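You operate a simulated robot arm through the tools that you are given. There is no shell and no other tool. Be economical: measure what you need, move in short steps, check, and stop when the job is done.

You are at the controls of a simulated robot arm. One attempt, no reset.

Task
Press the purple housing's seal home; put the housing in the done tray.
Fine: use the seal press first and leave its slide out.

The check looks at the end state, three seconds after you hand in, the way a careful person would. Anything else that was tipped, shoved, dropped, spilled or broken makes it a failure. Lids that push on must go on centred and level and be pressed home; caps that screw on are set level and turned clockwise until they are tight.

Robot
A 6-joint arm with a two-finger parallel gripper, fixed in place. Base frame: the origin is at the foot of the arm, x ahead of it, y to its left, z up; the work surface is at about z = 0. Lengths are in mm, angles in degrees, forces in N, time in s.
With the tool pointing down near the work surface it reaches from about 140 to 580 mm from the base axis. Its first joint turns from -66.0 to 66.0 degrees. Payload 2.1 kg.
The TCP is the grasp point between the finger pads, 30 mm short of the fingertips. In the tool frame z runs along the fingers and y along their closing line. Largest opening 94 mm; finger width 28, thickness 10; the body of the gripper, 50 by 96 mm, starts 55 mm behind the TCP.
Orientation is told as [roll, pitch, yaw] about the base's x, y, z axes, in that order, counted from this pose: with the fingers straight down and closing along the base's y, the tool's x points along the base's -x, its y along +y and its z along -z.

Tools
- The arm moves only by the tool servo_tool. Its argument "steps" is a list of rows, each a list of 3 entries, a list of its own where there are three numbers: the finger opening in mm, from 0 to 94, then the shift along the tool's x, y, z in mm, then the turn, a rotation vector about the tool's x, y, z in degrees. In form: [[grip, [tx, ty, tz], [ax, ay, az]], ...]. A call has 1 to 8 rows; each row shifts and turns the commanded pose from where the row before left it, along the tool's axes as they then stand. A row lasts 0.2 s, in which the tool goes at most 50 mm and 8.6 degrees; a call with a longer step from one row to the next is refused whole, and so is a gripper value outside its range. A pose out of reach is approached as far as the arm can. The call stops where the force on the tool passes 90 N (or 10 N more than at its start, if that is more) or the arm is blocked; 0.2 s more then pass. Each finger travels about 72 mm/s and halts on what it meets, pressing with about 32 N; the grip force reading is that of the motor and also rises with nothing between the fingers. The clock runs only during rows and for 0.2 s after the last one: add rows that do not move to give the fingers time. The reply holds the time, the measured pose of the TCP, the force on the tool along the base axes, the opening and the grip force, in the units named above and with some noise.
- Cameras (640 x 400 px; columns grow to the right, rows downward): "scene" is fixed at [18.6, -350.6, 506]; the picture's right is [0.91, -0.42, 0.00], its down [-0.15, -0.32, -0.94] and it looks along [0.39, 0.85, -0.35] (base axes); focal length 333 px, centre (320, 200). "wrist" rides on the gripper at [-37, 0, -58] in the tool frame; the picture's right is [0.00, -1.00, 0.00], its down [0.97, 0.00, -0.24] and it looks along [0.24, 0.00, 0.97] (tool axes); focal length 218 px, centre (320, 200).
- get_image(camera): a new picture of that camera. The clock stands still meanwhile.
- probe_pixels(camera, pixels): for up to 12 pixels [column, row] of the newest picture of that camera ("zoom" is the newest enlarged one), the place [x, y, z] in the base frame of the surface seen there, good to about 3 mm, but the place of the scene camera against the robot may be out by one fixed shift of up to 25 mm in any direction. The clock stands still meanwhile.
- zoom(camera, box): a new picture of the part [left, top, right, bottom] of that camera's present view, enlarged. The clock stands still meanwhile.
- job_done(): hands the job in; it is judged then, once.

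Work in short steps. Measure before you move; look again where a grasp or a placing could have gone wrong, and mend it. You have 80 turns and 54 pictures in all, those below and enlarged ones among them. Open the gripper and draw the arm clear of the work before you hand the job in, unless the task says otherwise; then end with one line.

The tools are called as a command line: name --argument value ..., lists and objects as JSON in quotes. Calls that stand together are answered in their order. servo_tool: Moves the arm, as the interface text tells. Its arguments: {"type":"object","properties":{"steps":{"type":"array","items":{"type":"array"}}},"required":["steps"]} The other tools are called the same way: get_image (camera) takes a picture; probe_pixels (camera, pixels) gives the place of the surface under pixels of a picture; zoom (camera, box) takes an enlarged picture of a part of a camera's view; job_done () hands the job in.

At the start:

```text
t: 0.0
eef_pos: [277.6, 237.9, 339.1]
tcp_rot: [0.0, -0.1, 0.0]
ft_force: [0.1, 1.3, -0.4]
finger_gap: 93.6
grip_force: 0.0
```

scene: 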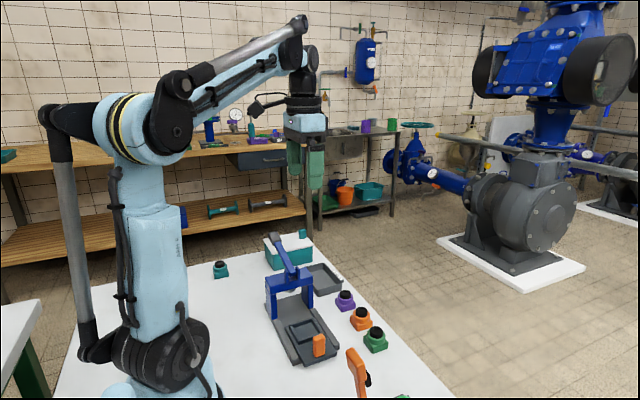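
wrist: 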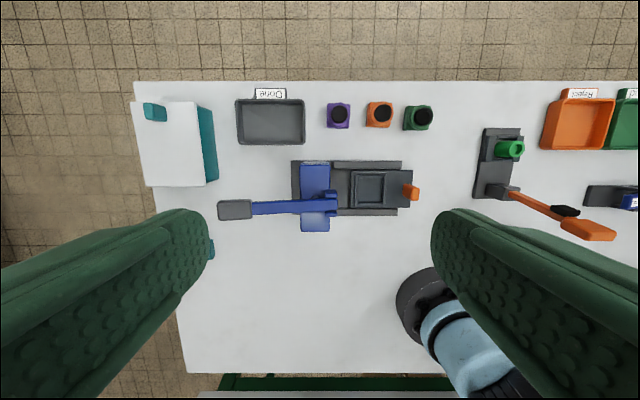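

The wrist view shows the press (about 350,190), its slide with an orange handle (411,191) and the purple housing (338,115). I zoom in and measure.

zoom --camera "wrist" --box '[200, 80, 460, 242]'

zoom --camera "scene" --box '[200, 220, 420, 400]'

probe_pixels --camera "wrist" --pixels '[[338, 115], [330, 126], [235, 210], [290, 207], [325, 204], [369, 188], [411, 191], [395, 205], [345, 165], [270, 120], [378, 113], [316, 170]]'

```text
2.46 times, centred on (330, 161) of wrist
```

zoom: 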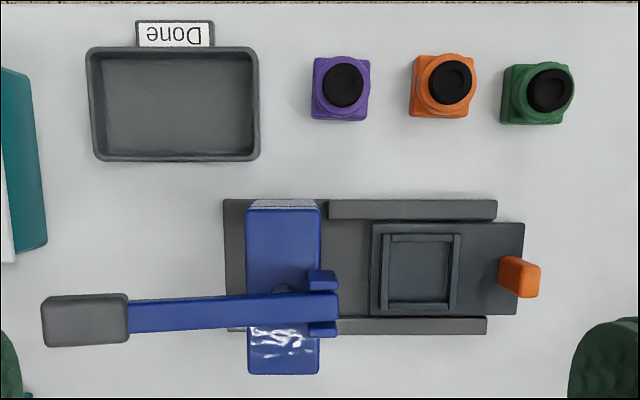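

```text
2.22 times, centred on (310, 310) of scene
```

zoom: 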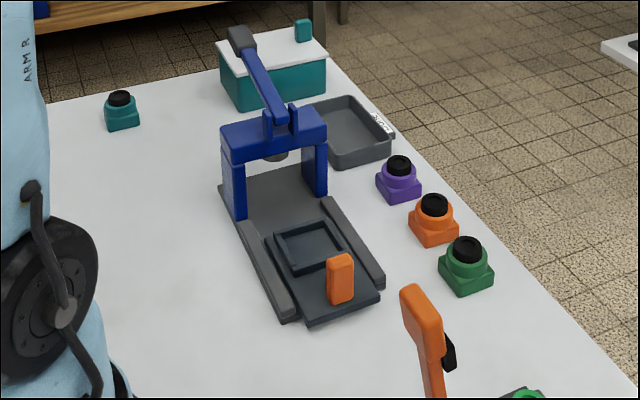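

```text
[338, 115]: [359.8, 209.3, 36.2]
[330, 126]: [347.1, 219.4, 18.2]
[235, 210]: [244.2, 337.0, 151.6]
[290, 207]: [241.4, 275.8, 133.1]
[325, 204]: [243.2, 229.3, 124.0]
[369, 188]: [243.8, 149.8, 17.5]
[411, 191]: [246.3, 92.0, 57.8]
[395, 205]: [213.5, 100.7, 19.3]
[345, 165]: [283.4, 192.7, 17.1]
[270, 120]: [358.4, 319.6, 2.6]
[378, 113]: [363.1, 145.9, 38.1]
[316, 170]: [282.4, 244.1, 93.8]
```

The nest is empty and the slide is already out at (244,150). The purple housing is near (353,213). I move closer to measure it.

servo_tool --steps '[[94, [-30, -12, 40], [0, 0, 0]], [94, [-30, -12, 40], [0, 0, 0]], [94, [0, 0, 40], [0, 0, 0]], [94, [0, 0, 30], [0, 0, 0]]]'

get_image --camera "wrist"

```text
refused: row 1 steps farther than a row can; nothing moved
```

```text
49 pictures are left
```

wrist: 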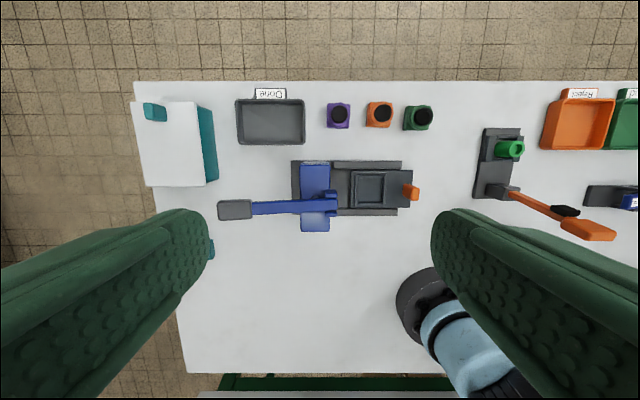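

The first row was over 50 mm, so I use smaller rows toward (325,213,190).

servo_tool --steps '[[94, [-24, -12, 30], [0, 0, 0]], [94, [-24, -13, 30], [0, 0, 0]], [94, [0, 0, 40], [0, 0, 0]], [94, [0, 0, 40], [0, 0, 0]], [94, [0, 0, 0], [0, 0, 0]]]'

get_image --camera "wrist"

```text
t: 1.2
eef_pos: [325.8, 211.1, 199.3]
tcp_rot: [0.1, -0.1, 0.0]
ft_force: [0.4, -0.3, 0.4]
finger_gap: 94.4
grip_force: 0.1
```

```text
48 pictures are left
```

wrist: 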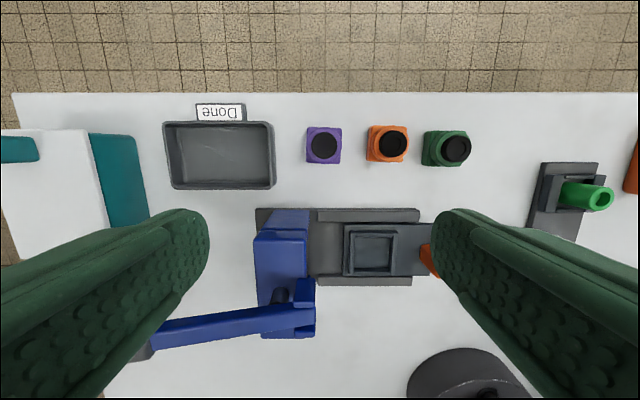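

The housing is at (324,146) and the nest at (371,252). I zoom in and probe the edges.

zoom --camera "wrist" --box '[250, 110, 450, 310]'

probe_pixels --camera "wrist" --pixels '[[309, 132], [337, 131], [309, 160], [338, 161], [324, 146], [353, 237], [389, 237], [371, 235], [371, 252], [350, 252], [361, 250], [371, 271]]'

```text
2.00 times, centred on (350, 210) of wrist
```

zoom: 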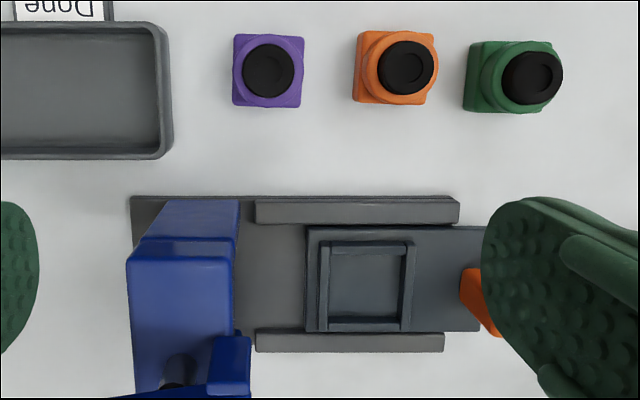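

```text
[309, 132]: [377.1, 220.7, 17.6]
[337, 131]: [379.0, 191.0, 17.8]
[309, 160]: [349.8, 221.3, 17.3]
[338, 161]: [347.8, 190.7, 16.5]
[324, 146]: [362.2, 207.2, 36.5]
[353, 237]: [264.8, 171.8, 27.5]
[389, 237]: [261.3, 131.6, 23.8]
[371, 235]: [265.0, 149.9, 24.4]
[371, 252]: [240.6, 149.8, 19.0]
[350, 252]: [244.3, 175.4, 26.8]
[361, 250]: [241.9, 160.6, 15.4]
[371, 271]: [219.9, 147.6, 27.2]
```

The housing is about 37 mm square, centred near (363,207), with a flange top at z≈17. I set the opening to 58 and go to a point above it, then check.

servo_tool --steps '[[80, [-37.2, -4.3, 0], [0, 0, 0]], [60, [0, 0, 40], [0, 0, 0]], [58, [0, 0, 40], [0, 0, 0]], [58, [0, 0, 10], [0, 0, 0]], [58, [0, 0, 0], [0, 0, 0]]]'

get_image --camera "wrist"

```text
t: 2.4
eef_pos: [365.3, 208.1, 110.6]
tcp_rot: [-0.1, -0.1, -0.1]
ft_force: [-0.7, -0.4, 0.2]
finger_gap: 58.0
grip_force: 0.1
```

```text
46 pictures are left
```

wrist: 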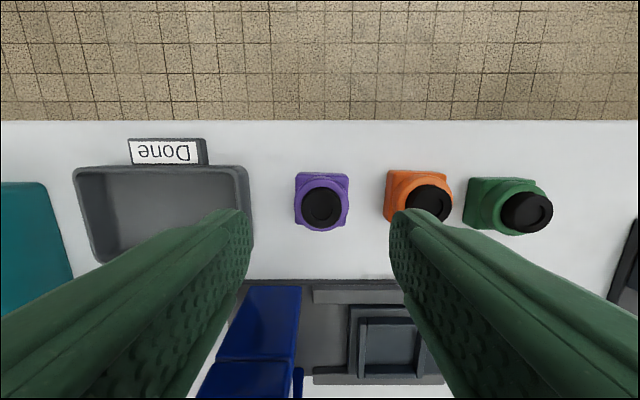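

The housing is centred between the fingers (col 321). I probe it for the x position.

probe_pixels --camera "wrist" --pixels '[[299, 176], [345, 177], [298, 222], [322, 190], [321, 208], [346, 222], [321, 228], [390, 174]]'

```text
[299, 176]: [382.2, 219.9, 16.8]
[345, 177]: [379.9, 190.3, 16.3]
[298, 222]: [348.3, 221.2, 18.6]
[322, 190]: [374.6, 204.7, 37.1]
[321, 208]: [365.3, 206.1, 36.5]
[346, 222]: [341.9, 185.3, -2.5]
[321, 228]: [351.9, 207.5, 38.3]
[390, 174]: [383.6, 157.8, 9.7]
```

Centre is about (364.5,206). I descend to TCP z≈40 so the fingertips stay 10 mm above the table, then close.

servo_tool --steps '[[58, [0, -1, 40], [0, 0, 0]], [58, [0, 0, 30], [0, 0, 0]], [58, [0, 0, 0], [0, 0, 0]], [44, [0, 0, 0], [0, 0, 0]], [34, [0, 0, 0], [0, 0, 0]], [30, [0, 0, 0], [0, 0, 0]], [30, [0, 0, 0], [0, 0, 0]]]'

get_image --camera "wrist"

```text
t: 4.0
eef_pos: [361.9, 208.3, 39.4]
tcp_rot: [0.0, -0.2, 0.0]
ft_force: [-0.4, -0.6, 0.4]
finger_gap: 37.4
grip_force: 32.7
```

```text
45 pictures are left
```

wrist: 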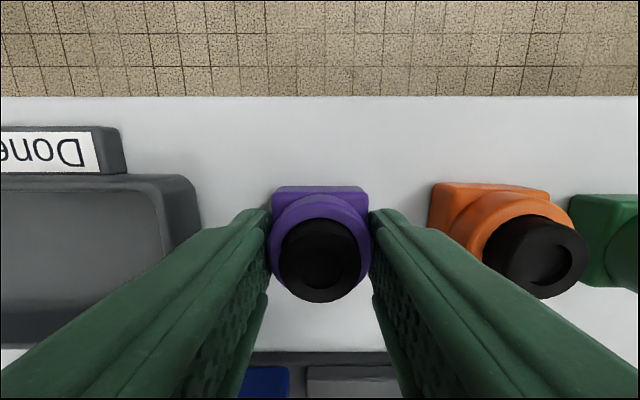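

Gripped at 37.4 mm. I lift, shift in -y first (clear of the bridge), then back over the nest.

servo_tool --steps '[[30, [0, 0, -45], [0, 0, 0]], [30, [0, 0, -45], [0, 0, 0]], [30, [0, -45, 0], [0, 0, 0]], [30, [0, -11, 0], [0, 0, 0]], [30, [45, 0, 0], [0, 0, 0]], [30, [45, 0, 0], [0, 0, 0]], [30, [31.5, 0, 0], [0, 0, 0]], [30, [0, 0, 0], [0, 0, 0]]]'

get_image --camera "wrist"

zoom --camera "scene" --box '[220, 200, 420, 390]'

```text
t: 5.8
eef_pos: [240.4, 153.7, 128.7]
tcp_rot: [0.1, -0.2, -0.1]
ft_force: [0.0, -0.2, -1.7]
finger_gap: 37.5
grip_force: 31.8
```

```text
44 pictures are left
```

wrist: 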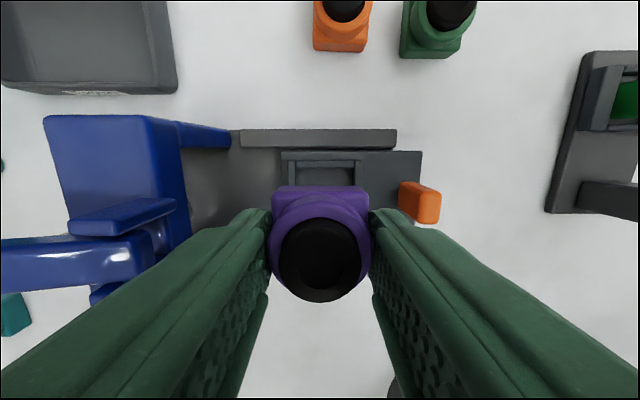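

```text
2.11 times, centred on (320, 295) of scene
```

zoom: 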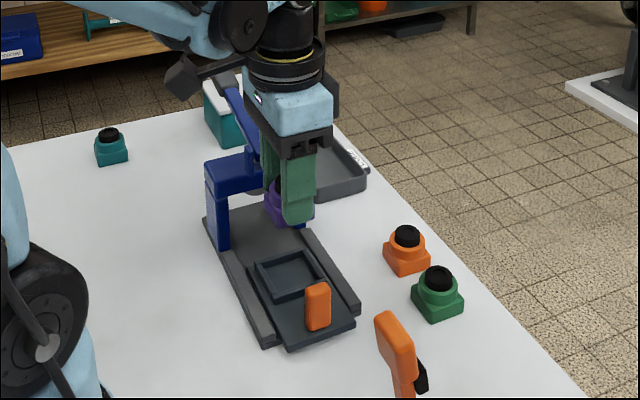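

The nest frame shows at columns 281–363, rows 150–185. I probe it for exact wall positions against the housing.

probe_pixels --camera "wrist" --pixels '[[284, 155], [292, 155], [291, 165], [292, 182], [358, 156], [360, 170], [359, 182], [325, 155], [325, 163], [325, 175], [276, 190], [365, 190]]'

zoom --camera "wrist" --box '[240, 120, 440, 245]'

```text
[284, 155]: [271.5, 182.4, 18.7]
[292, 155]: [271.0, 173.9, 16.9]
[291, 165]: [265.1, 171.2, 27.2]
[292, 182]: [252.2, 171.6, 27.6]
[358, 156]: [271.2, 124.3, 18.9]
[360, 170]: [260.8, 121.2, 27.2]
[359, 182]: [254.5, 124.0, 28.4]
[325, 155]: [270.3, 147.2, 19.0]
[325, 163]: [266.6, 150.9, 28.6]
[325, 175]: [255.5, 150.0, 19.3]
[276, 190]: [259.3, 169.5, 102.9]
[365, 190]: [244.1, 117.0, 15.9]
```

```text
3.20 times, centred on (340, 182) of wrist
```

zoom: 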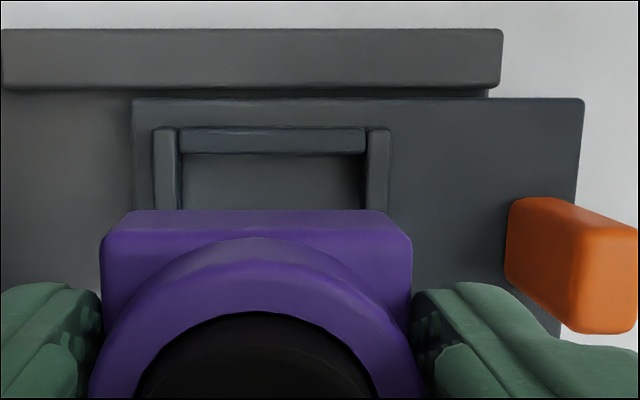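

Relative to the held housing (col 320.2), the nest centre is at col ~325, which is 3.8 mm toward -y. In x it is about 0.5 mm ahead. I correct and descend to just above the walls.

servo_tool --steps '[[30, [-0.5, -3.8, 0], [0, 0, 0]], [30, [0, 0, 30], [0, 0, 0]], [30, [0, 0, 25], [0, 0, 0]], [30, [0, 0, 0], [0, 0, 0]]]'

zoom --camera "wrist" --box '[220, 120, 420, 245]'

zoom --camera "scene" --box '[250, 270, 350, 370]'

```text
t: 6.8
eef_pos: [243.1, 148.7, 75.8]
tcp_rot: [0.0, -0.1, 0.1]
ft_force: [-0.7, 0.8, -2.9]
finger_gap: 37.2
grip_force: 32.1
```

```text
3.20 times, centred on (320, 182) of wrist
```

zoom: 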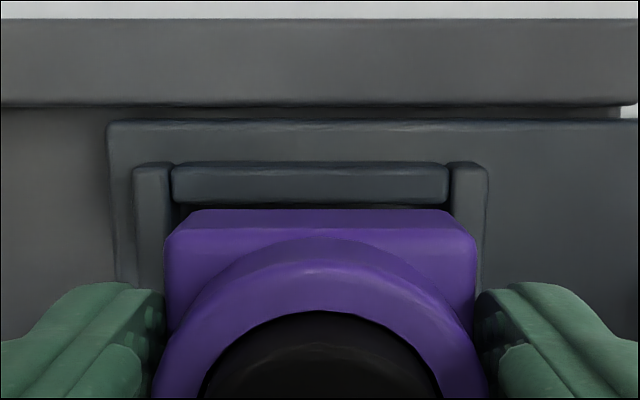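

```text
4.00 times, centred on (300, 320) of scene
```

zoom: 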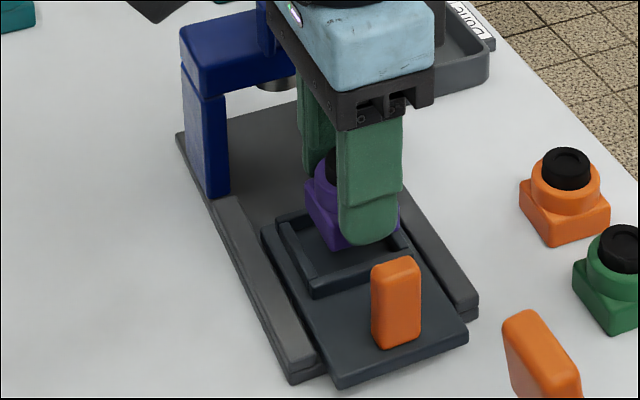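

Closer, the nest centre (zoom col 311) is 1.4 mm toward +y of the housing (320). In x the far gap looks slightly tight, so I correct by (+0.8 tool x, +1.4 y) and descend a little.

servo_tool --steps '[[30, [0.8, 1.4, 0], [0, 0, 0]], [30, [0, 0, 5], [0, 0, 0]], [30, [0, 0, 0], [0, 0, 0]]]'

zoom --camera "wrist" --box '[220, 120, 420, 245]'

```text
t: 7.6
eef_pos: [241.1, 148.6, 69.6]
tcp_rot: [0.0, -0.2, 0.0]
ft_force: [-0.6, -1.2, -2.4]
finger_gap: 37.5
grip_force: 32.0
```

```text
3.20 times, centred on (320, 182) of wrist
```

zoom: 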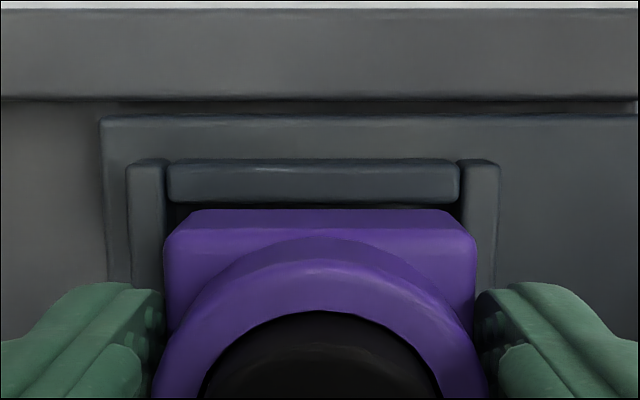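

x gap is now good (~1.8 mm); y still needs +1.0 (nest 313 against housing 320). I go down to just above the walls' tops.

servo_tool --steps '[[30, [0, 1.0, 0], [0, 0, 0]], [30, [0, 0, 3], [0, 0, 0]], [30, [0, 0, 0], [0, 0, 0]]]'

zoom --camera "wrist" --box '[220, 120, 420, 245]'

```text
t: 8.4
eef_pos: [242.3, 150.4, 65.6]
tcp_rot: [0.0, -0.1, 0.0]
ft_force: [-4.6, 0.0, 27.6]
finger_gap: 37.3
grip_force: 31.8
```

```text
3.20 times, centred on (320, 182) of wrist
```

zoom: 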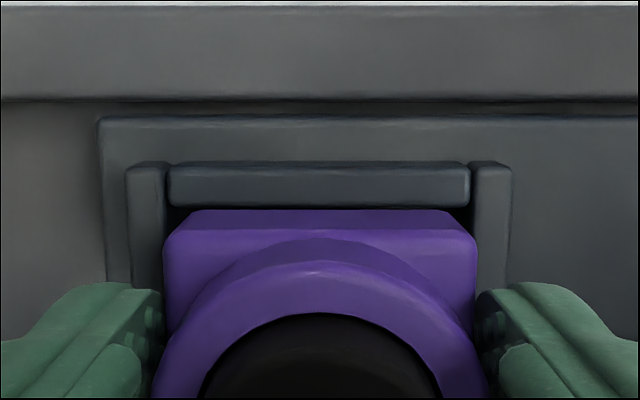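

It touched (28 N) while y is centred (127..513 → 320). The -x force and the far wall's inner edge at row 206 point to the far wall, so I raise, shift 1.4 mm toward -x and try again gently.

servo_tool --steps '[[30, [0, 0, -2.5], [0, 0, 0]], [30, [1.4, 0, 0], [0, 0, 0]], [30, [0, 0, 2.5], [0, 0, 0]], [30, [0, 0, 0], [0, 0, 0]]]'

zoom --camera "wrist" --box '[220, 120, 420, 245]'

```text
t: 9.4
eef_pos: [240.6, 150.3, 64.9]
tcp_rot: [0.1, -0.1, 0.0]
ft_force: [0.2, 0.1, -2.6]
finger_gap: 37.6
grip_force: 31.6
```

```text
3.20 times, centred on (320, 182) of wrist
```

zoom: 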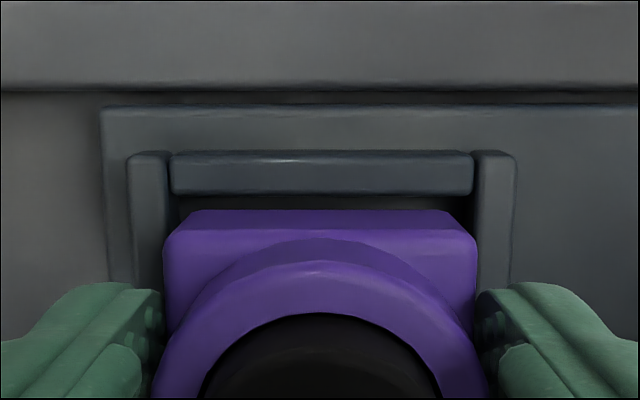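

No contact now, gap visible on the far side and y centred. I continue down in 2 mm steps, watching the force.

servo_tool --steps '[[30, [0, -0.3, 2], [0, 0, 0]], [30, [0, 0, 2], [0, 0, 0]], [30, [0, 0, 0], [0, 0, 0]]]'

zoom --camera "wrist" --box '[220, 120, 420, 245]'

```text
t: 10.2
eef_pos: [240.7, 149.1, 62.3]
tcp_rot: [0.0, -0.2, 0.0]
ft_force: [1.0, -0.7, -1.4]
finger_gap: 37.2
grip_force: 32.1
```

```text
3.20 times, centred on (320, 182) of wrist
```

zoom: 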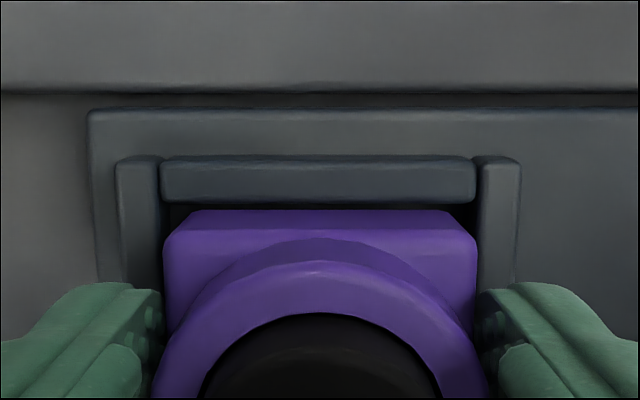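

Free inside the nest. I go down further in 1 mm steps until it touches the floor.

servo_tool --steps '[[30, [0, 0, 1], [0, 0, 0]], [30, [0, 0, 1], [0, 0, 0]], [30, [0, 0, 0], [0, 0, 0]]]'

```text
t: 11.0
eef_pos: [240.7, 150.4, 59.6]
tcp_rot: [-0.1, -0.2, 0.1]
ft_force: [-0.3, -0.2, -1.6]
finger_gap: 37.1
grip_force: 32.1
```

No contact yet; another 1.5 mm.

servo_tool --steps '[[30, [0, 0, 0.8], [0, 0, 0]], [30, [0, 0, 0.7], [0, 0, 0]], [30, [0, 0, 0], [0, 0, 0]]]'

zoom --camera "wrist" --box '[220, 120, 420, 245]'

```text
t: 11.8
eef_pos: [241.0, 150.4, 60.0]
tcp_rot: [0.0, 0.0, -0.1]
ft_force: [-0.5, 0.1, -1.8]
finger_gap: 37.5
grip_force: 31.9
```

```text
3.20 times, centred on (320, 182) of wrist
```

zoom: 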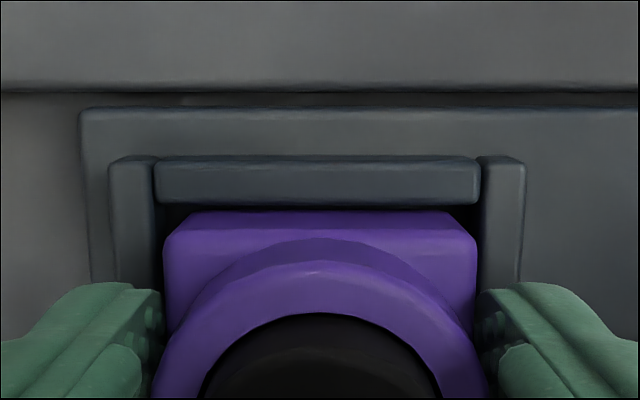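

Still free with bottom near z 19–20; a bit more, with +0.4 y for centring.

servo_tool --steps '[[30, [0, 0.4, 0.7], [0, 0, 0]], [30, [0, 0, 0.7], [0, 0, 0]], [30, [0, 0, 0], [0, 0, 0]]]'

```text
t: 12.6
eef_pos: [239.3, 150.5, 57.5]
tcp_rot: [0.0, -0.2, -0.1]
ft_force: [-0.4, -0.5, 5.4]
finger_gap: 37.5
grip_force: 32.1
```

Contact of ~7 N: seated or nearly so. I release and raise straight up.

servo_tool --steps '[[42, [0, 0, 0], [0, 0, 0]], [50, [0, 0, 0], [0, 0, 0]], [60, [0, 0, 0], [0, 0, 0]], [60, [0, 0, -30], [0, 0, 0]], [60, [0, 0, -40], [0, 0, 0]], [60, [0, 0, 0], [0, 0, 0]]]'

zoom --camera "scene" --box '[250, 270, 350, 370]'

get_image --camera "wrist"

```text
t: 14.0
eef_pos: [238.5, 148.6, 126.7]
tcp_rot: [-0.1, -0.1, 0.0]
ft_force: [0.4, 1.1, -0.5]
finger_gap: 59.7
grip_force: 0.1
```

```text
4.00 times, centred on (300, 320) of scene
```

zoom: 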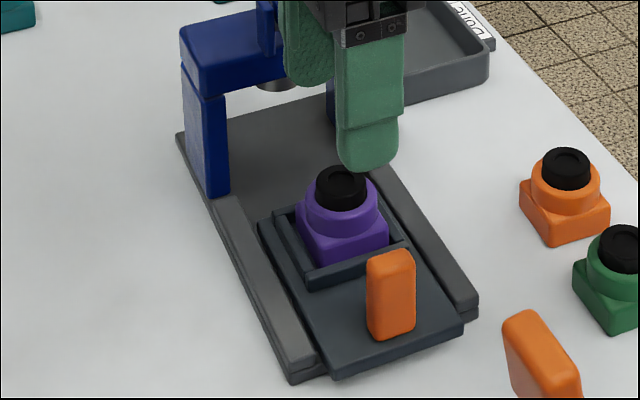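

```text
33 pictures are left
```

wrist: 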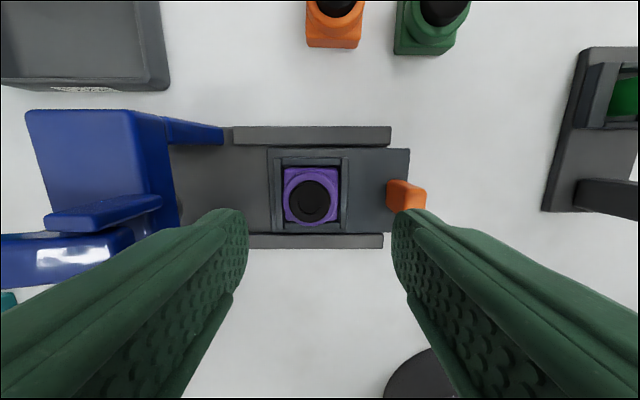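

The housing sits level in the nest. I move over the slide handle and turn the gripper 90° (tool x toward +y) so its narrow side faces the bridge.

servo_tool --steps '[[60, [0, -40, 0], [0, 0, 0]], [60, [0, -17, 0], [0, 0, 8.5]], [60, [0, 0, 0], [0, 0, 8.5]], [60, [0, 0, 0], [0, 0, 8.5]], [60, [0, 0, 0], [0, 0, 8.5]], [60, [0, 0, 0], [0, 0, 8.5]], [60, [0, 0, 0], [0, 0, 8.5]], [60, [0, 0, 0], [0, 0, 8.5]]]'

servo_tool --steps '[[60, [0, 0, 0], [0, 0, 8.5]], [60, [0, 0, 0], [0, 0, 8.5]], [60, [0, 0, 0], [0, 0, 8.5]], [60, [0, 0, 0], [0, 0, 5]], [60, [0, 0, 0], [0, 0, 0]]]'

get_image --camera "wrist"

```text
t: 15.8
eef_pos: [239.8, 93.2, 126.8]
tcp_rot: [0.1, 0.0, -59.7]
ft_force: [0.3, 0.4, 0.3]
finger_gap: 60.0
grip_force: 0.0
```

```text
t: 17.0
eef_pos: [240.0, 92.9, 126.9]
tcp_rot: [0.1, 0.0, -90.1]
ft_force: [-0.5, -0.4, -0.1]
finger_gap: 59.9
grip_force: 0.0
```

```text
32 pictures are left
```

wrist: 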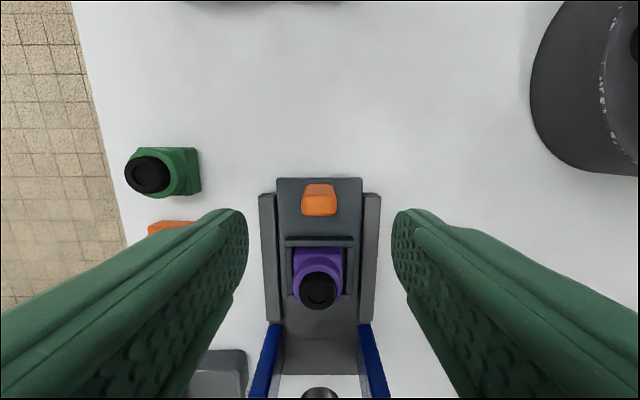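

The handle is at (319,200), centred between the fingers. I probe the handle, the ram and the lever.

probe_pixels --camera "wrist" --pixels '[[319, 206], [305, 205], [334, 205], [319, 190], [319, 197], [319, 214], [318, 290], [297, 253], [340, 253], [320, 394], [318, 265], [319, 272]]'

zoom --camera "wrist" --box '[220, 165, 420, 290]'

```text
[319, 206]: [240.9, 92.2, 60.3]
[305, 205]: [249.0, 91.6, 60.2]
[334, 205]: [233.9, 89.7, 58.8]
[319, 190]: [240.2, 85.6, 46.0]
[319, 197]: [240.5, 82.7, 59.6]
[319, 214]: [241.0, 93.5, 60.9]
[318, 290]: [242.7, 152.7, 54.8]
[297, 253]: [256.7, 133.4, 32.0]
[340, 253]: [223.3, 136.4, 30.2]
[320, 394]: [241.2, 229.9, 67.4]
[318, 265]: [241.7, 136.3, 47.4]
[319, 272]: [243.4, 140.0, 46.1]
```

```text
3.20 times, centred on (320, 228) of wrist
```

zoom: 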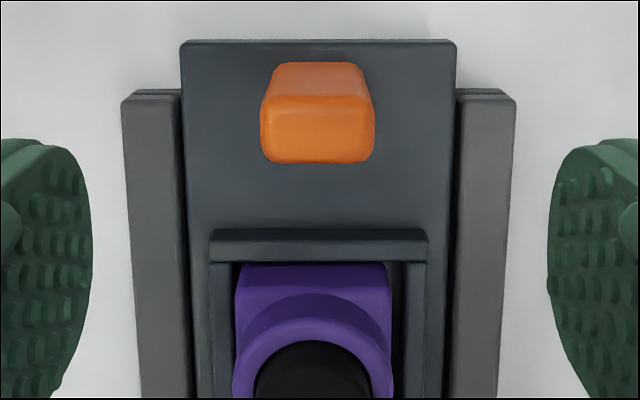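

Handle spans x 232–250, y 83–95, top z 60. I lower around it to TCP z≈57 and grip it.

servo_tool --steps '[[45, [-3, 1, 0], [0, 0, 0]], [40, [0, 0, 40], [0, 0, 0]], [40, [0, 0, 29], [0, 0, 0]], [40, [0, 0, 0], [0, 0, 0]], [20, [0, 0, 0], [0, 0, 0]], [10, [0, 0, 0], [0, 0, 0]], [10, [0, 0, 0], [0, 0, 0]]]'

get_image --camera "wrist"

```text
t: 18.6
eef_pos: [240.2, 90.5, 58.5]
tcp_rot: [-0.2, -0.1, -90.0]
ft_force: [-26.9, 0.9, -16.6]
finger_gap: 21.8
grip_force: 44.7
```

```text
30 pictures are left
```

wrist: 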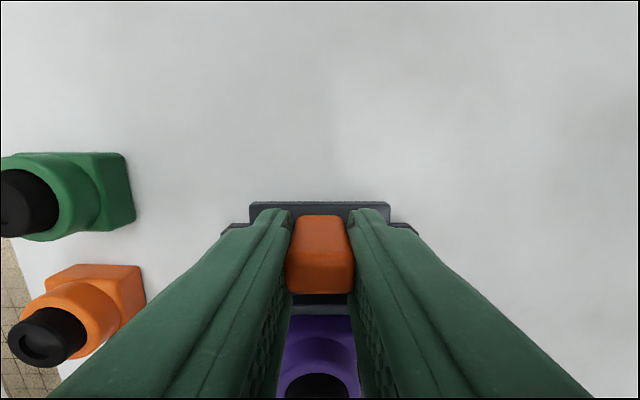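

Handle gripped with a -27 N side load; I relieve it by 0.8 mm and begin pushing the slide in along +y.

servo_tool --steps '[[10, [0, -0.8, 0], [0, 0, 0]], [10, [8, 0, 0], [0, 0, 0]], [10, [8, 0, 0], [0, 0, 0]], [10, [0, 0, 0], [0, 0, 0]]]'

```text
t: 19.6
eef_pos: [239.6, 106.9, 58.6]
tcp_rot: [0.0, -0.1, -90.2]
ft_force: [-10.7, 0.2, -41.8]
finger_gap: 22.0
grip_force: 45.1
```

The slide moves. There is a -42 N vertical load, so I ease down 0.7 mm and -0.4 in x and continue.

servo_tool --steps '[[10, [0, -0.4, 0.7], [0, 0, 0]], [10, [10, 0, 0], [0, 0, 0]], [10, [10, 0, 0], [0, 0, 0]], [10, [0, 0, 0], [0, 0, 0]]]'

```text
t: 20.6
eef_pos: [240.3, 127.2, 58.6]
tcp_rot: [0.2, 0.1, -90.0]
ft_force: [-6.5, 1.1, 43.7]
finger_gap: 21.8
grip_force: 45.1
```

Over-corrected in z; back up 0.35 mm and on.

servo_tool --steps '[[10, [0, 0, -0.35], [0, 0, 0]], [10, [10, 0, 0], [0, 0, 0]], [10, [10, 0, 0], [0, 0, 0]], [10, [0, 0, 0], [0, 0, 0]]]'

get_image --camera "scene"

```text
t: 21.6
eef_pos: [240.2, 146.1, 57.7]
tcp_rot: [0.2, 0.1, -90.1]
ft_force: [4.4, 0.7, -42.2]
finger_gap: 21.7
grip_force: 44.9
```

```text
29 pictures are left
```

scene: 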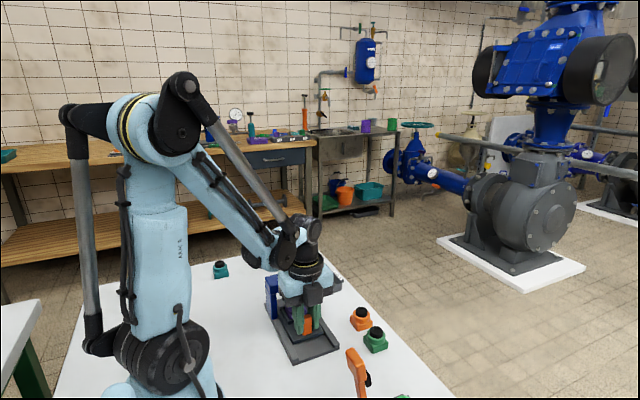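

Sliding fine at y=146. I continue in smaller steps watching the y force for the end stop.

servo_tool --steps '[[10, [8, 0, 0.2], [0, 0, 0]], [10, [8, 0, 0], [0, 0, 0]], [10, [4, 0, 0], [0, 0, 0]], [10, [0, 0, 0], [0, 0, 0]]]'

zoom --camera "scene" --box '[240, 240, 360, 370]'

```text
t: 22.6
eef_pos: [239.2, 165.8, 58.1]
tcp_rot: [0.1, 0.1, -90.1]
ft_force: [3.8, 0.9, -6.0]
finger_gap: 21.7
grip_force: 44.7
```

```text
3.08 times, centred on (300, 305) of scene
```

zoom: 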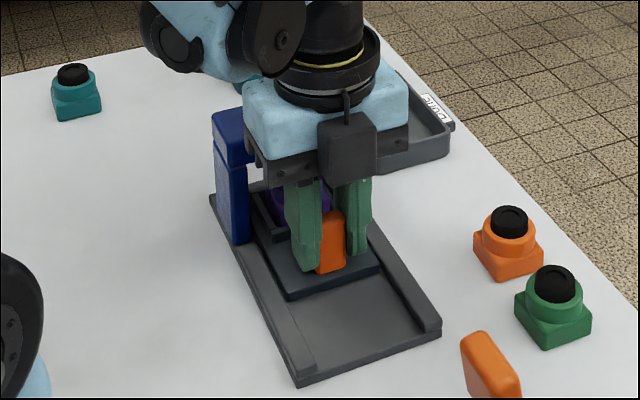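

The slide is 75 mm in; I continue in 3 mm steps to find the stop.

servo_tool --steps '[[10, [3, 0, 0], [0, 0, 0]], [10, [3, 0, 0], [0, 0, 0]], [10, [0, 0, 0], [0, 0, 0]]]'

```text
t: 23.4
eef_pos: [240.0, 172.3, 57.6]
tcp_rot: [0.0, 0.0, -89.9]
ft_force: [-3.7, -1.1, 42.9]
finger_gap: 21.8
grip_force: 45.1
```

servo_tool --steps '[[10, [3, 0, -0.2], [0, 0, 0]], [10, [3, 0, 0], [0, 0, 0]], [10, [0, 0, 0], [0, 0, 0]]]'

get_image --camera "wrist"

```text
t: 24.2
eef_pos: [240.7, 178.1, 58.0]
tcp_rot: [0.1, 0.1, -90.0]
ft_force: [-2.9, 1.2, 35.8]
finger_gap: 21.6
grip_force: 44.7
```

```text
27 pictures are left
```

wrist: 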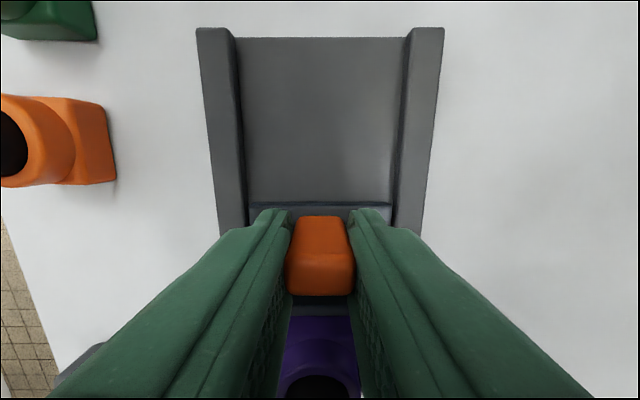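

Still no stop at y=178 and no y force; I continue (body still ~12 mm from the lever clevis).

servo_tool --steps '[[10, [2, 0, -0.1], [0, 0, 0]], [10, [2, 0, 0], [0, 0, 0]], [10, [0, 0, 0], [0, 0, 0]]]'

```text
t: 25.0
eef_pos: [240.6, 179.9, 57.4]
tcp_rot: [0.1, -0.2, -90.2]
ft_force: [2.2, -17.3, -2.9]
finger_gap: 21.8
grip_force: 45.5
```

A -17 N y force shows the stop at about y=180. I push 1.5 mm more to confirm.

servo_tool --steps '[[10, [1.5, 0, 0], [0, 0, 0]], [10, [0, 0, 0], [0, 0, 0]]]'

```text
t: 25.6
eef_pos: [239.6, 179.5, 58.1]
tcp_rot: [0.1, -0.6, -90.1]
ft_force: [0.1, -36.9, -18.2]
finger_gap: 21.6
grip_force: 44.7
```

Stop confirmed. I back off the load, release the handle, rise, and look at the lever from above.

servo_tool --steps '[[10, [-2.5, 0, 0], [0, 0, 0]], [30, [0, 0, 0], [0, 0, 0]], [44, [0, 0, 0], [0, 0, 0]], [44, [0, 0, -45], [0, 0, 0]], [44, [0, 0, -45], [0, 0, 0]], [44, [0, 0, -45], [0, 0, 0]], [44, [0, 0, -45], [0, 0, 0]], [44, [0, 0, 0], [0, 0, 0]]]'

get_image --camera "wrist"

zoom --camera "scene" --box '[240, 220, 360, 370]'

```text
t: 27.4
eef_pos: [238.9, 182.9, 238.0]
tcp_rot: [0.1, 0.0, -90.0]
ft_force: [-1.3, 0.4, 0.0]
finger_gap: 43.8
grip_force: 0.1
```

```text
26 pictures are left
```

wrist: 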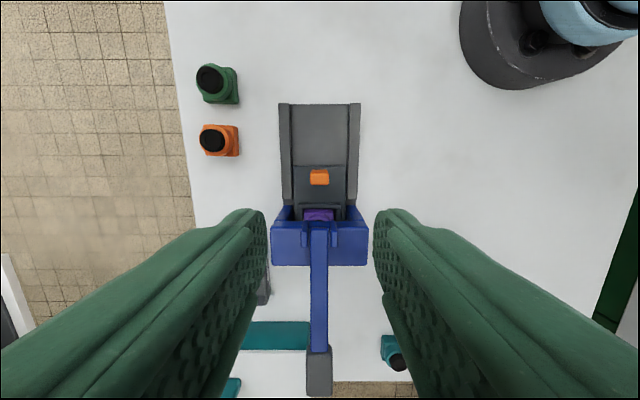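

```text
2.67 times, centred on (300, 295) of scene
```

zoom: 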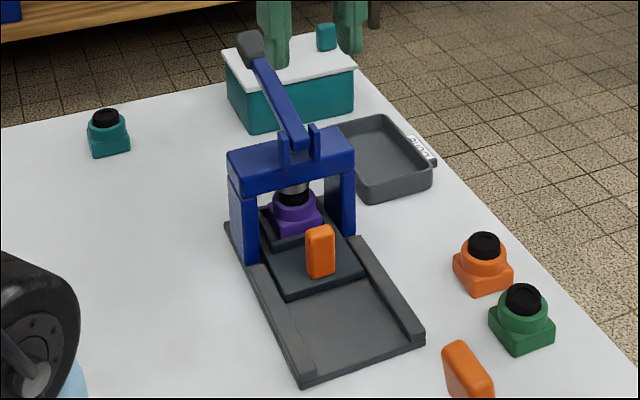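

The housing is under the ram, and the slide handle sits at (319,177). I probe the lever, its grip, and the box beside it.

probe_pixels --camera "wrist" --pixels '[[319, 235], [319, 270], [319, 300], [319, 330], [319, 355], [319, 375], [319, 392], [307, 375], [331, 375], [280, 328], [290, 345], [300, 370]]'

```text
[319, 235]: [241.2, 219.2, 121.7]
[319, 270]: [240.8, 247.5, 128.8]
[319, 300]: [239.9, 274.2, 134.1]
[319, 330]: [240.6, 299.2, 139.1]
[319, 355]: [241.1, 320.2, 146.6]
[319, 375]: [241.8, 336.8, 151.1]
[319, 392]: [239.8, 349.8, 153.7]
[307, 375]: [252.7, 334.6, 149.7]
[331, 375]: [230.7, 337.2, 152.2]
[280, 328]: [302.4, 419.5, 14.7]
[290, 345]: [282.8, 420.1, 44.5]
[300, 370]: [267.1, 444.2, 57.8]
```

Lever grip is at y 320–355, z≈150, x≈241. With fingers closed I go above y=337 and descend to near contact (tips ~158).

servo_tool --steps '[[20, [45, 1, 0], [0, 0, 0]], [0, [45, 0, 0], [0, 0, 0]], [0, [45, 0, 0], [0, 0, 0]], [0, [20, 0, 0], [0, 0, 0]], [0, [0, 0, 45], [0, 0, 0]], [0, [0, 0, 0], [0, 0, 0]]]'

get_image --camera "scene"

```text
t: 28.8
eef_pos: [242.2, 336.3, 192.4]
tcp_rot: [0.1, 0.0, -90.1]
ft_force: [0.2, -0.7, -0.6]
finger_gap: 0.0
grip_force: 31.6
```

```text
24 pictures are left
```

scene: 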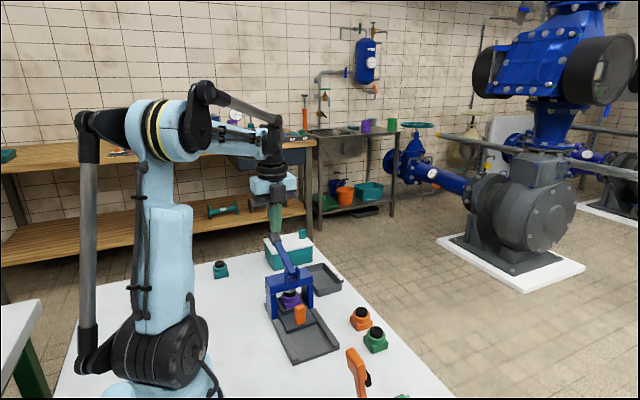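

The closed fingers are over the lever's grip. I press down in 6 mm steps.

servo_tool --steps '[[0, [0, 0, 6], [0, 0, 0]], [0, [0, 0, 6], [0, 0, 0]], [0, [0, 0, 6], [0, 0, 0]], [0, [0, 0, 6], [0, 0, 0]], [0, [0, 0, 0], [0, 0, 0]]]'

```text
t: 30.0
eef_pos: [241.5, 335.2, 168.7]
tcp_rot: [0.1, 0.1, -90.0]
ft_force: [0.2, 1.1, 1.5]
finger_gap: 0.0
grip_force: 31.8
```

Tips are at z≈139 with little force, so the lever should be moving; I continue and check.

servo_tool --steps '[[0, [0, 0, 6], [0, 0, 0]], [0, [0, 0, 6], [0, 0, 0]], [0, [0, 0, 0], [0, 0, 0]]]'

zoom --camera "scene" --box '[220, 190, 360, 330]'

```text
t: 30.8
eef_pos: [240.6, 336.7, 156.3]
tcp_rot: [0.1, 0.0, -90.1]
ft_force: [1.0, -0.4, 1.8]
finger_gap: 0.0
grip_force: 32.0
```

```text
2.86 times, centred on (290, 260) of scene
```

zoom: 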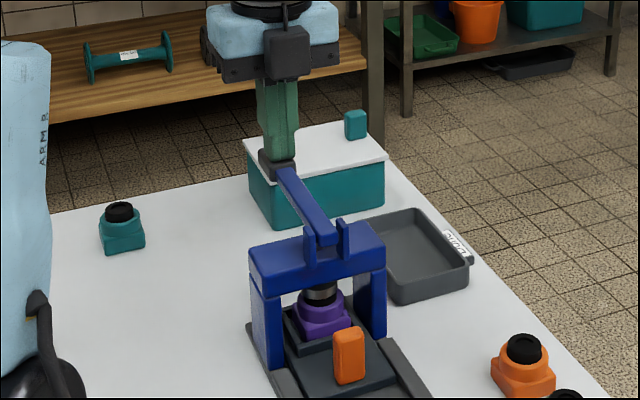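

The lever is following and the ram nears the seal, in line with it. I press on with force watching.

servo_tool --steps '[[0, [0, 0, 5], [0, 0, 0]], [0, [0, 0, 5], [0, 0, 0]], [0, [0, 0, 5], [0, 0, 0]], [0, [0, 0, 0], [0, 0, 0]]]'

```text
t: 31.8
eef_pos: [239.8, 336.4, 141.1]
tcp_rot: [0.0, 0.0, -90.0]
ft_force: [1.4, 0.6, 2.8]
finger_gap: 0.0
grip_force: 31.8
```

servo_tool --steps '[[0, [0, 0, 5], [0, 0, 0]], [0, [0, 0, 5], [0, 0, 0]], [0, [0, 0, 5], [0, 0, 0]], [0, [0, 0, 0], [0, 0, 0]]]'

zoom --camera "scene" --box '[220, 190, 360, 330]'

```text
t: 32.8
eef_pos: [240.0, 337.7, 126.8]
tcp_rot: [0.1, 0.1, -90.0]
ft_force: [0.9, 0.9, 1.9]
finger_gap: 0.0
grip_force: 31.6
```

```text
2.86 times, centred on (290, 260) of scene
```

zoom: 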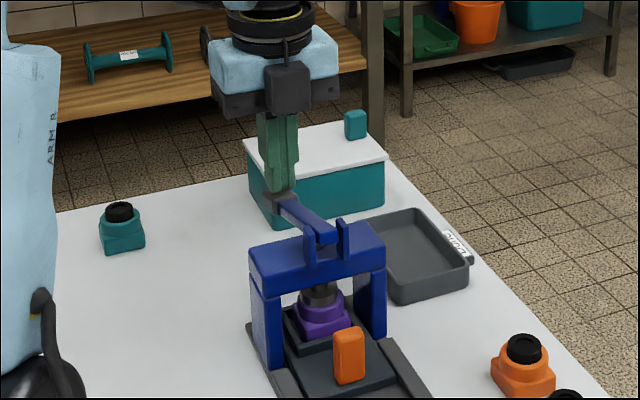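

The ram is at the seal now. I keep pressing until the force builds.

servo_tool --steps '[[0, [0, 0, 4], [0, 0, 0]], [0, [0, 0, 4], [0, 0, 0]], [0, [0, 0, 4], [0, 0, 0]], [0, [0, 0, 0], [0, 0, 0]]]'

```text
t: 33.5
eef_pos: [240.6, 338.0, 123.1]
tcp_rot: [-0.2, -0.1, -90.1]
ft_force: [-0.3, 2.5, 46.5]
finger_gap: 0.0
grip_force: 32.2
stopped in row 3: the force on the tool passed its limit (the readings are from after the stop); the commanded pose is now the measured one
```

Force passed 90 N at z 123. I look, then press again to see whether it yields more.

servo_tool --steps '[[0, [0, 0, 2], [0, 0, 0]], [0, [0, 0, 2], [0, 0, 0]], [0, [0, 0, 0], [0, 0, 0]]]'

zoom --camera "scene" --box '[260, 260, 340, 330]'

```text
t: 34.0
eef_pos: [239.8, 336.9, 121.4]
tcp_rot: [0.0, -0.3, -90.1]
ft_force: [-0.5, 3.2, 46.0]
finger_gap: 0.0
grip_force: 31.6
stopped in row 2: the force on the tool passed its limit (the readings are from after the stop); the commanded pose is now the measured one
```

```text
5.71 times, centred on (300, 295) of scene
```

zoom: 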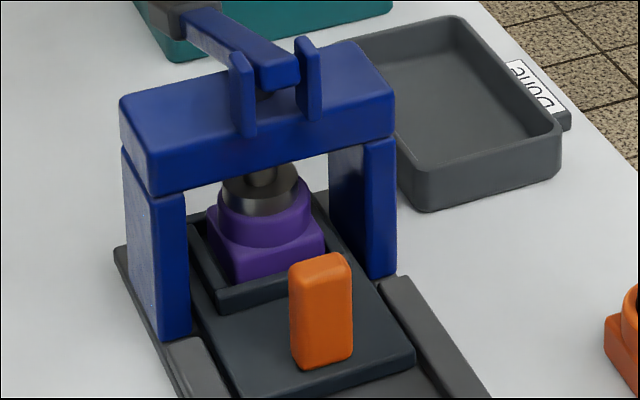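

The ram plate sits right on the purple collar, so the seal looks nearly home. One more firm press to confirm it no longer moves.

servo_tool --steps '[[0, [0, 0, 1.5], [0, 0, 0]], [0, [0, 0, 1.5], [0, 0, 0]], [0, [0, 0, 1.5], [0, 0, 0]], [0, [0, 0, 0], [0, 0, 0]]]'

```text
t: 34.5
eef_pos: [239.9, 337.7, 122.0]
tcp_rot: [-0.3, -0.5, -90.1]
ft_force: [-0.7, 2.4, 45.6]
finger_gap: 0.0
grip_force: 32.3
stopped in row 2: the force on the tool passed its limit (the readings are from after the stop); the commanded pose is now the measured one
```

It no longer moves: pressed home. I rise and see whether the lever comes back up.

servo_tool --steps '[[0, [0, 0, -20], [0, 0, 0]], [0, [0, 0, -40], [0, 0, 0]], [0, [0, 0, -40], [0, 0, 0]], [0, [0, 0, -20], [0, 0, 0]], [0, [0, 0, 0], [0, 0, 0]]]'

zoom --camera "scene" --box '[220, 190, 360, 330]'

```text
t: 35.7
eef_pos: [241.1, 335.6, 241.9]
tcp_rot: [-0.2, -0.5, -90.1]
ft_force: [0.0, 0.2, -0.3]
finger_gap: 0.1
grip_force: 32.2
```

```text
2.86 times, centred on (290, 260) of scene
```

zoom: 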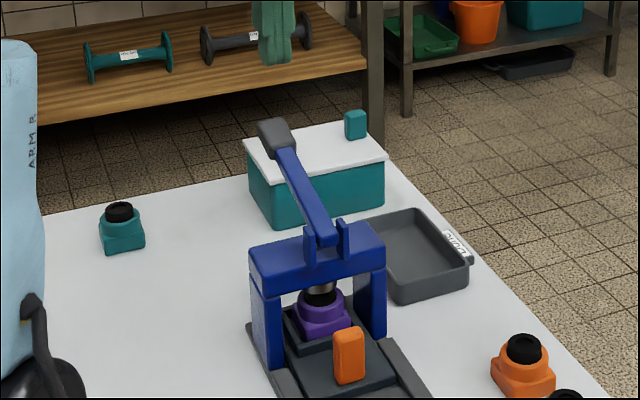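

The lever returned by itself. I zoom on the seal.

zoom --camera "scene" --box '[275, 270, 325, 320]'

```text
8.00 times, centred on (300, 295) of scene
```

zoom: 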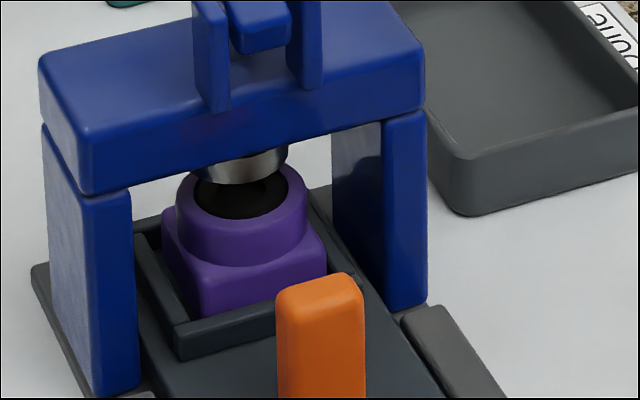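

The seal is now flush. I go back over the slide handle (x 240, y 180) with the fingers open 44, first to z≈110 for a check.

servo_tool --steps '[[20, [-45, -0.7, 0], [0.4, 0.2, 0]], [44, [-45, 0, 0], [0, 0, 0]], [44, [-45, 0, 0], [0, 0, 0]], [44, [-20.5, 0, 0], [0, 0, 0]], [44, [0, 0, 45], [0, 0, 0]], [44, [0, 0, 45], [0, 0, 0]], [44, [0, 0, 40], [0, 0, 0]], [44, [0, 0, 0], [0, 0, 0]]]'

get_image --camera "wrist"

```text
t: 37.5
eef_pos: [239.8, 181.9, 113.4]
tcp_rot: [-0.7, -0.3, -90.1]
ft_force: [-0.1, 0.4, 0.6]
finger_gap: 43.9
grip_force: 0.1
```

```text
18 pictures are left
```

wrist: 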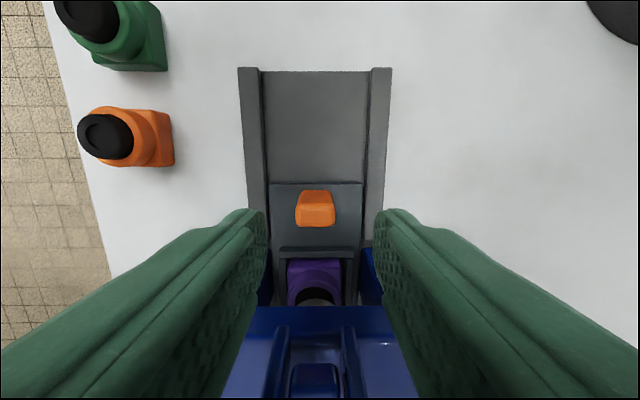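

The handle is at (315,208) and there is a small tilt of 0.7°. I correct the tilt, shift slightly, descend and grip.

servo_tool --steps '[[44, [-2, 0.7, 0], [-0.65, 0.3, 0]], [44, [0, 0, 40], [0, 0, 0]], [44, [0, 0, 15], [0, 0, 0]], [44, [0, 0, 0], [0, 0, 0]], [20, [0, 0, 0], [0, 0, 0]], [10, [0, 0, 0], [0, 0, 0]], [10, [0, 0, 0], [0, 0, 0]]]'

```text
t: 39.1
eef_pos: [240.3, 178.8, 58.0]
tcp_rot: [0.2, -0.1, -90.1]
ft_force: [12.1, -0.5, -16.4]
finger_gap: 21.8
grip_force: 45.5
```

Handle gripped with small loads. I pull the slide back out along -y.

servo_tool --steps '[[10, [-10, 0.2, 0], [0, 0, 0]], [10, [-12, 0, 0], [0, 0, 0]], [10, [-12, 0, 0], [0, 0, 0]], [10, [-12, 0, 0], [0, 0, 0]], [10, [-12, 0, 0], [0, 0, 0]], [10, [-12, 0, 0], [0, 0, 0]], [10, [-10, 0, 0], [0, 0, 0]], [10, [0, 0, 0], [0, 0, 0]]]'

```text
t: 40.9
eef_pos: [240.2, 100.0, 57.2]
tcp_rot: [0.0, 0.0, -90.0]
ft_force: [14.4, 0.2, 43.1]
finger_gap: 21.7
grip_force: 44.8
```

At y=100; the original out position was about 90. I go on gently to the stop.

servo_tool --steps '[[10, [-4, 0, -0.2], [0, 0, 0]], [10, [-4, 0, 0], [0, 0, 0]], [10, [-2, 0, 0], [0, 0, 0]], [10, [0, 0, 0], [0, 0, 0]]]'

```text
t: 41.9
eef_pos: [239.0, 88.0, 56.6]
tcp_rot: [0.1, 0.1, -90.1]
ft_force: [25.2, -1.1, -44.5]
finger_gap: 22.0
grip_force: 44.5
```

Level with the original place; I try 3 mm more to find the end stop.

servo_tool --steps '[[10, [-1.5, 0.5, 0.2], [0, 0, 0]], [10, [-1.5, 0, 0], [0, 0, 0]], [10, [0, 0, 0], [0, 0, 0]]]'

```text
t: 42.7
eef_pos: [240.4, 86.2, 57.9]
tcp_rot: [0.0, 0.0, -89.9]
ft_force: [14.3, -0.4, 20.6]
finger_gap: 21.5
grip_force: 44.7
```

servo_tool --steps '[[10, [-1.5, 0, 0], [0, 0, 0]], [10, [-1.5, 0, 0], [0, 0, 0]], [10, [0, 0, 0], [0, 0, 0]]]'

```text
t: 43.5
eef_pos: [240.0, 83.1, 57.3]
tcp_rot: [0.0, 0.3, -90.0]
ft_force: [11.0, 23.3, 2.8]
finger_gap: 21.6
grip_force: 45.0
```

+23 N in y: the out stop is reached. I relax, release, rise and look.

servo_tool --steps '[[10, [1.5, 0, 0], [0, 0, 0]], [30, [0, 0, 0], [0, 0, 0]], [48, [0, 0, 0], [0, 0, 0]], [48, [0, 0, -40], [0, 0, 0]], [56, [0, 0, -45], [0, 0, 0]], [60, [40, 0, 0], [0, 0, 0]], [60, [22, 0, 0], [0, 0, -8.5]], [60, [0, 0, 0], [0, 0, -8.5]]]'

servo_tool --steps '[[60, [0, 0, 0], [0, 0, -8.5]], [60, [0, 0, 0], [0, 0, -8.5]], [60, [0, 0, 0], [0, 0, -8.5]], [60, [0, 0, 0], [0, 0, -8.5]], [60, [0, 0, 0], [0, 0, -8.5]], [60, [0, 0, 0], [0, 0, -8.5]], [60, [0, 0, 0], [0, 0, -8.5]], [60, [0, 0, 0], [0, 0, -8.5]]]'

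servo_tool --steps '[[60, [0, 0, 0], [0, 0, -5]], [60, [0, 0, 0], [0, 0, 0]]]'

get_image --camera "wrist"

```text
t: 45.3
eef_pos: [238.5, 146.1, 140.8]
tcp_rot: [0.0, 0.1, -73.0]
ft_force: [-0.2, 0.5, -1.2]
finger_gap: 60.1
grip_force: 0.1
```

```text
t: 47.1
eef_pos: [240.7, 147.2, 143.1]
tcp_rot: [-0.1, 0.0, -5.0]
ft_force: [-0.2, -0.6, 0.0]
finger_gap: 60.0
grip_force: 0.2
```

```text
t: 47.7
eef_pos: [240.1, 146.7, 142.2]
tcp_rot: [0.0, 0.0, 0.0]
ft_force: [0.0, 0.3, 0.4]
finger_gap: 59.9
grip_force: 0.0
```

```text
17 pictures are left
```

wrist: 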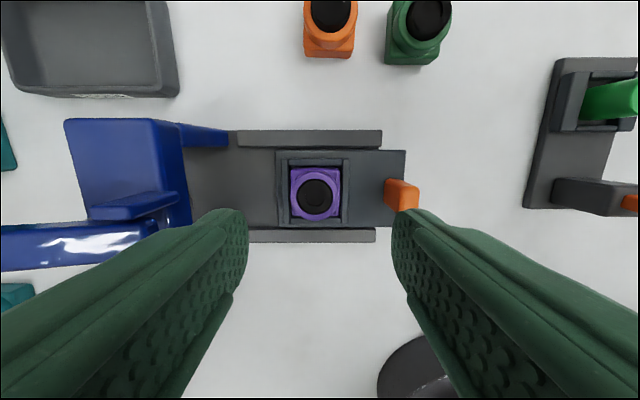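

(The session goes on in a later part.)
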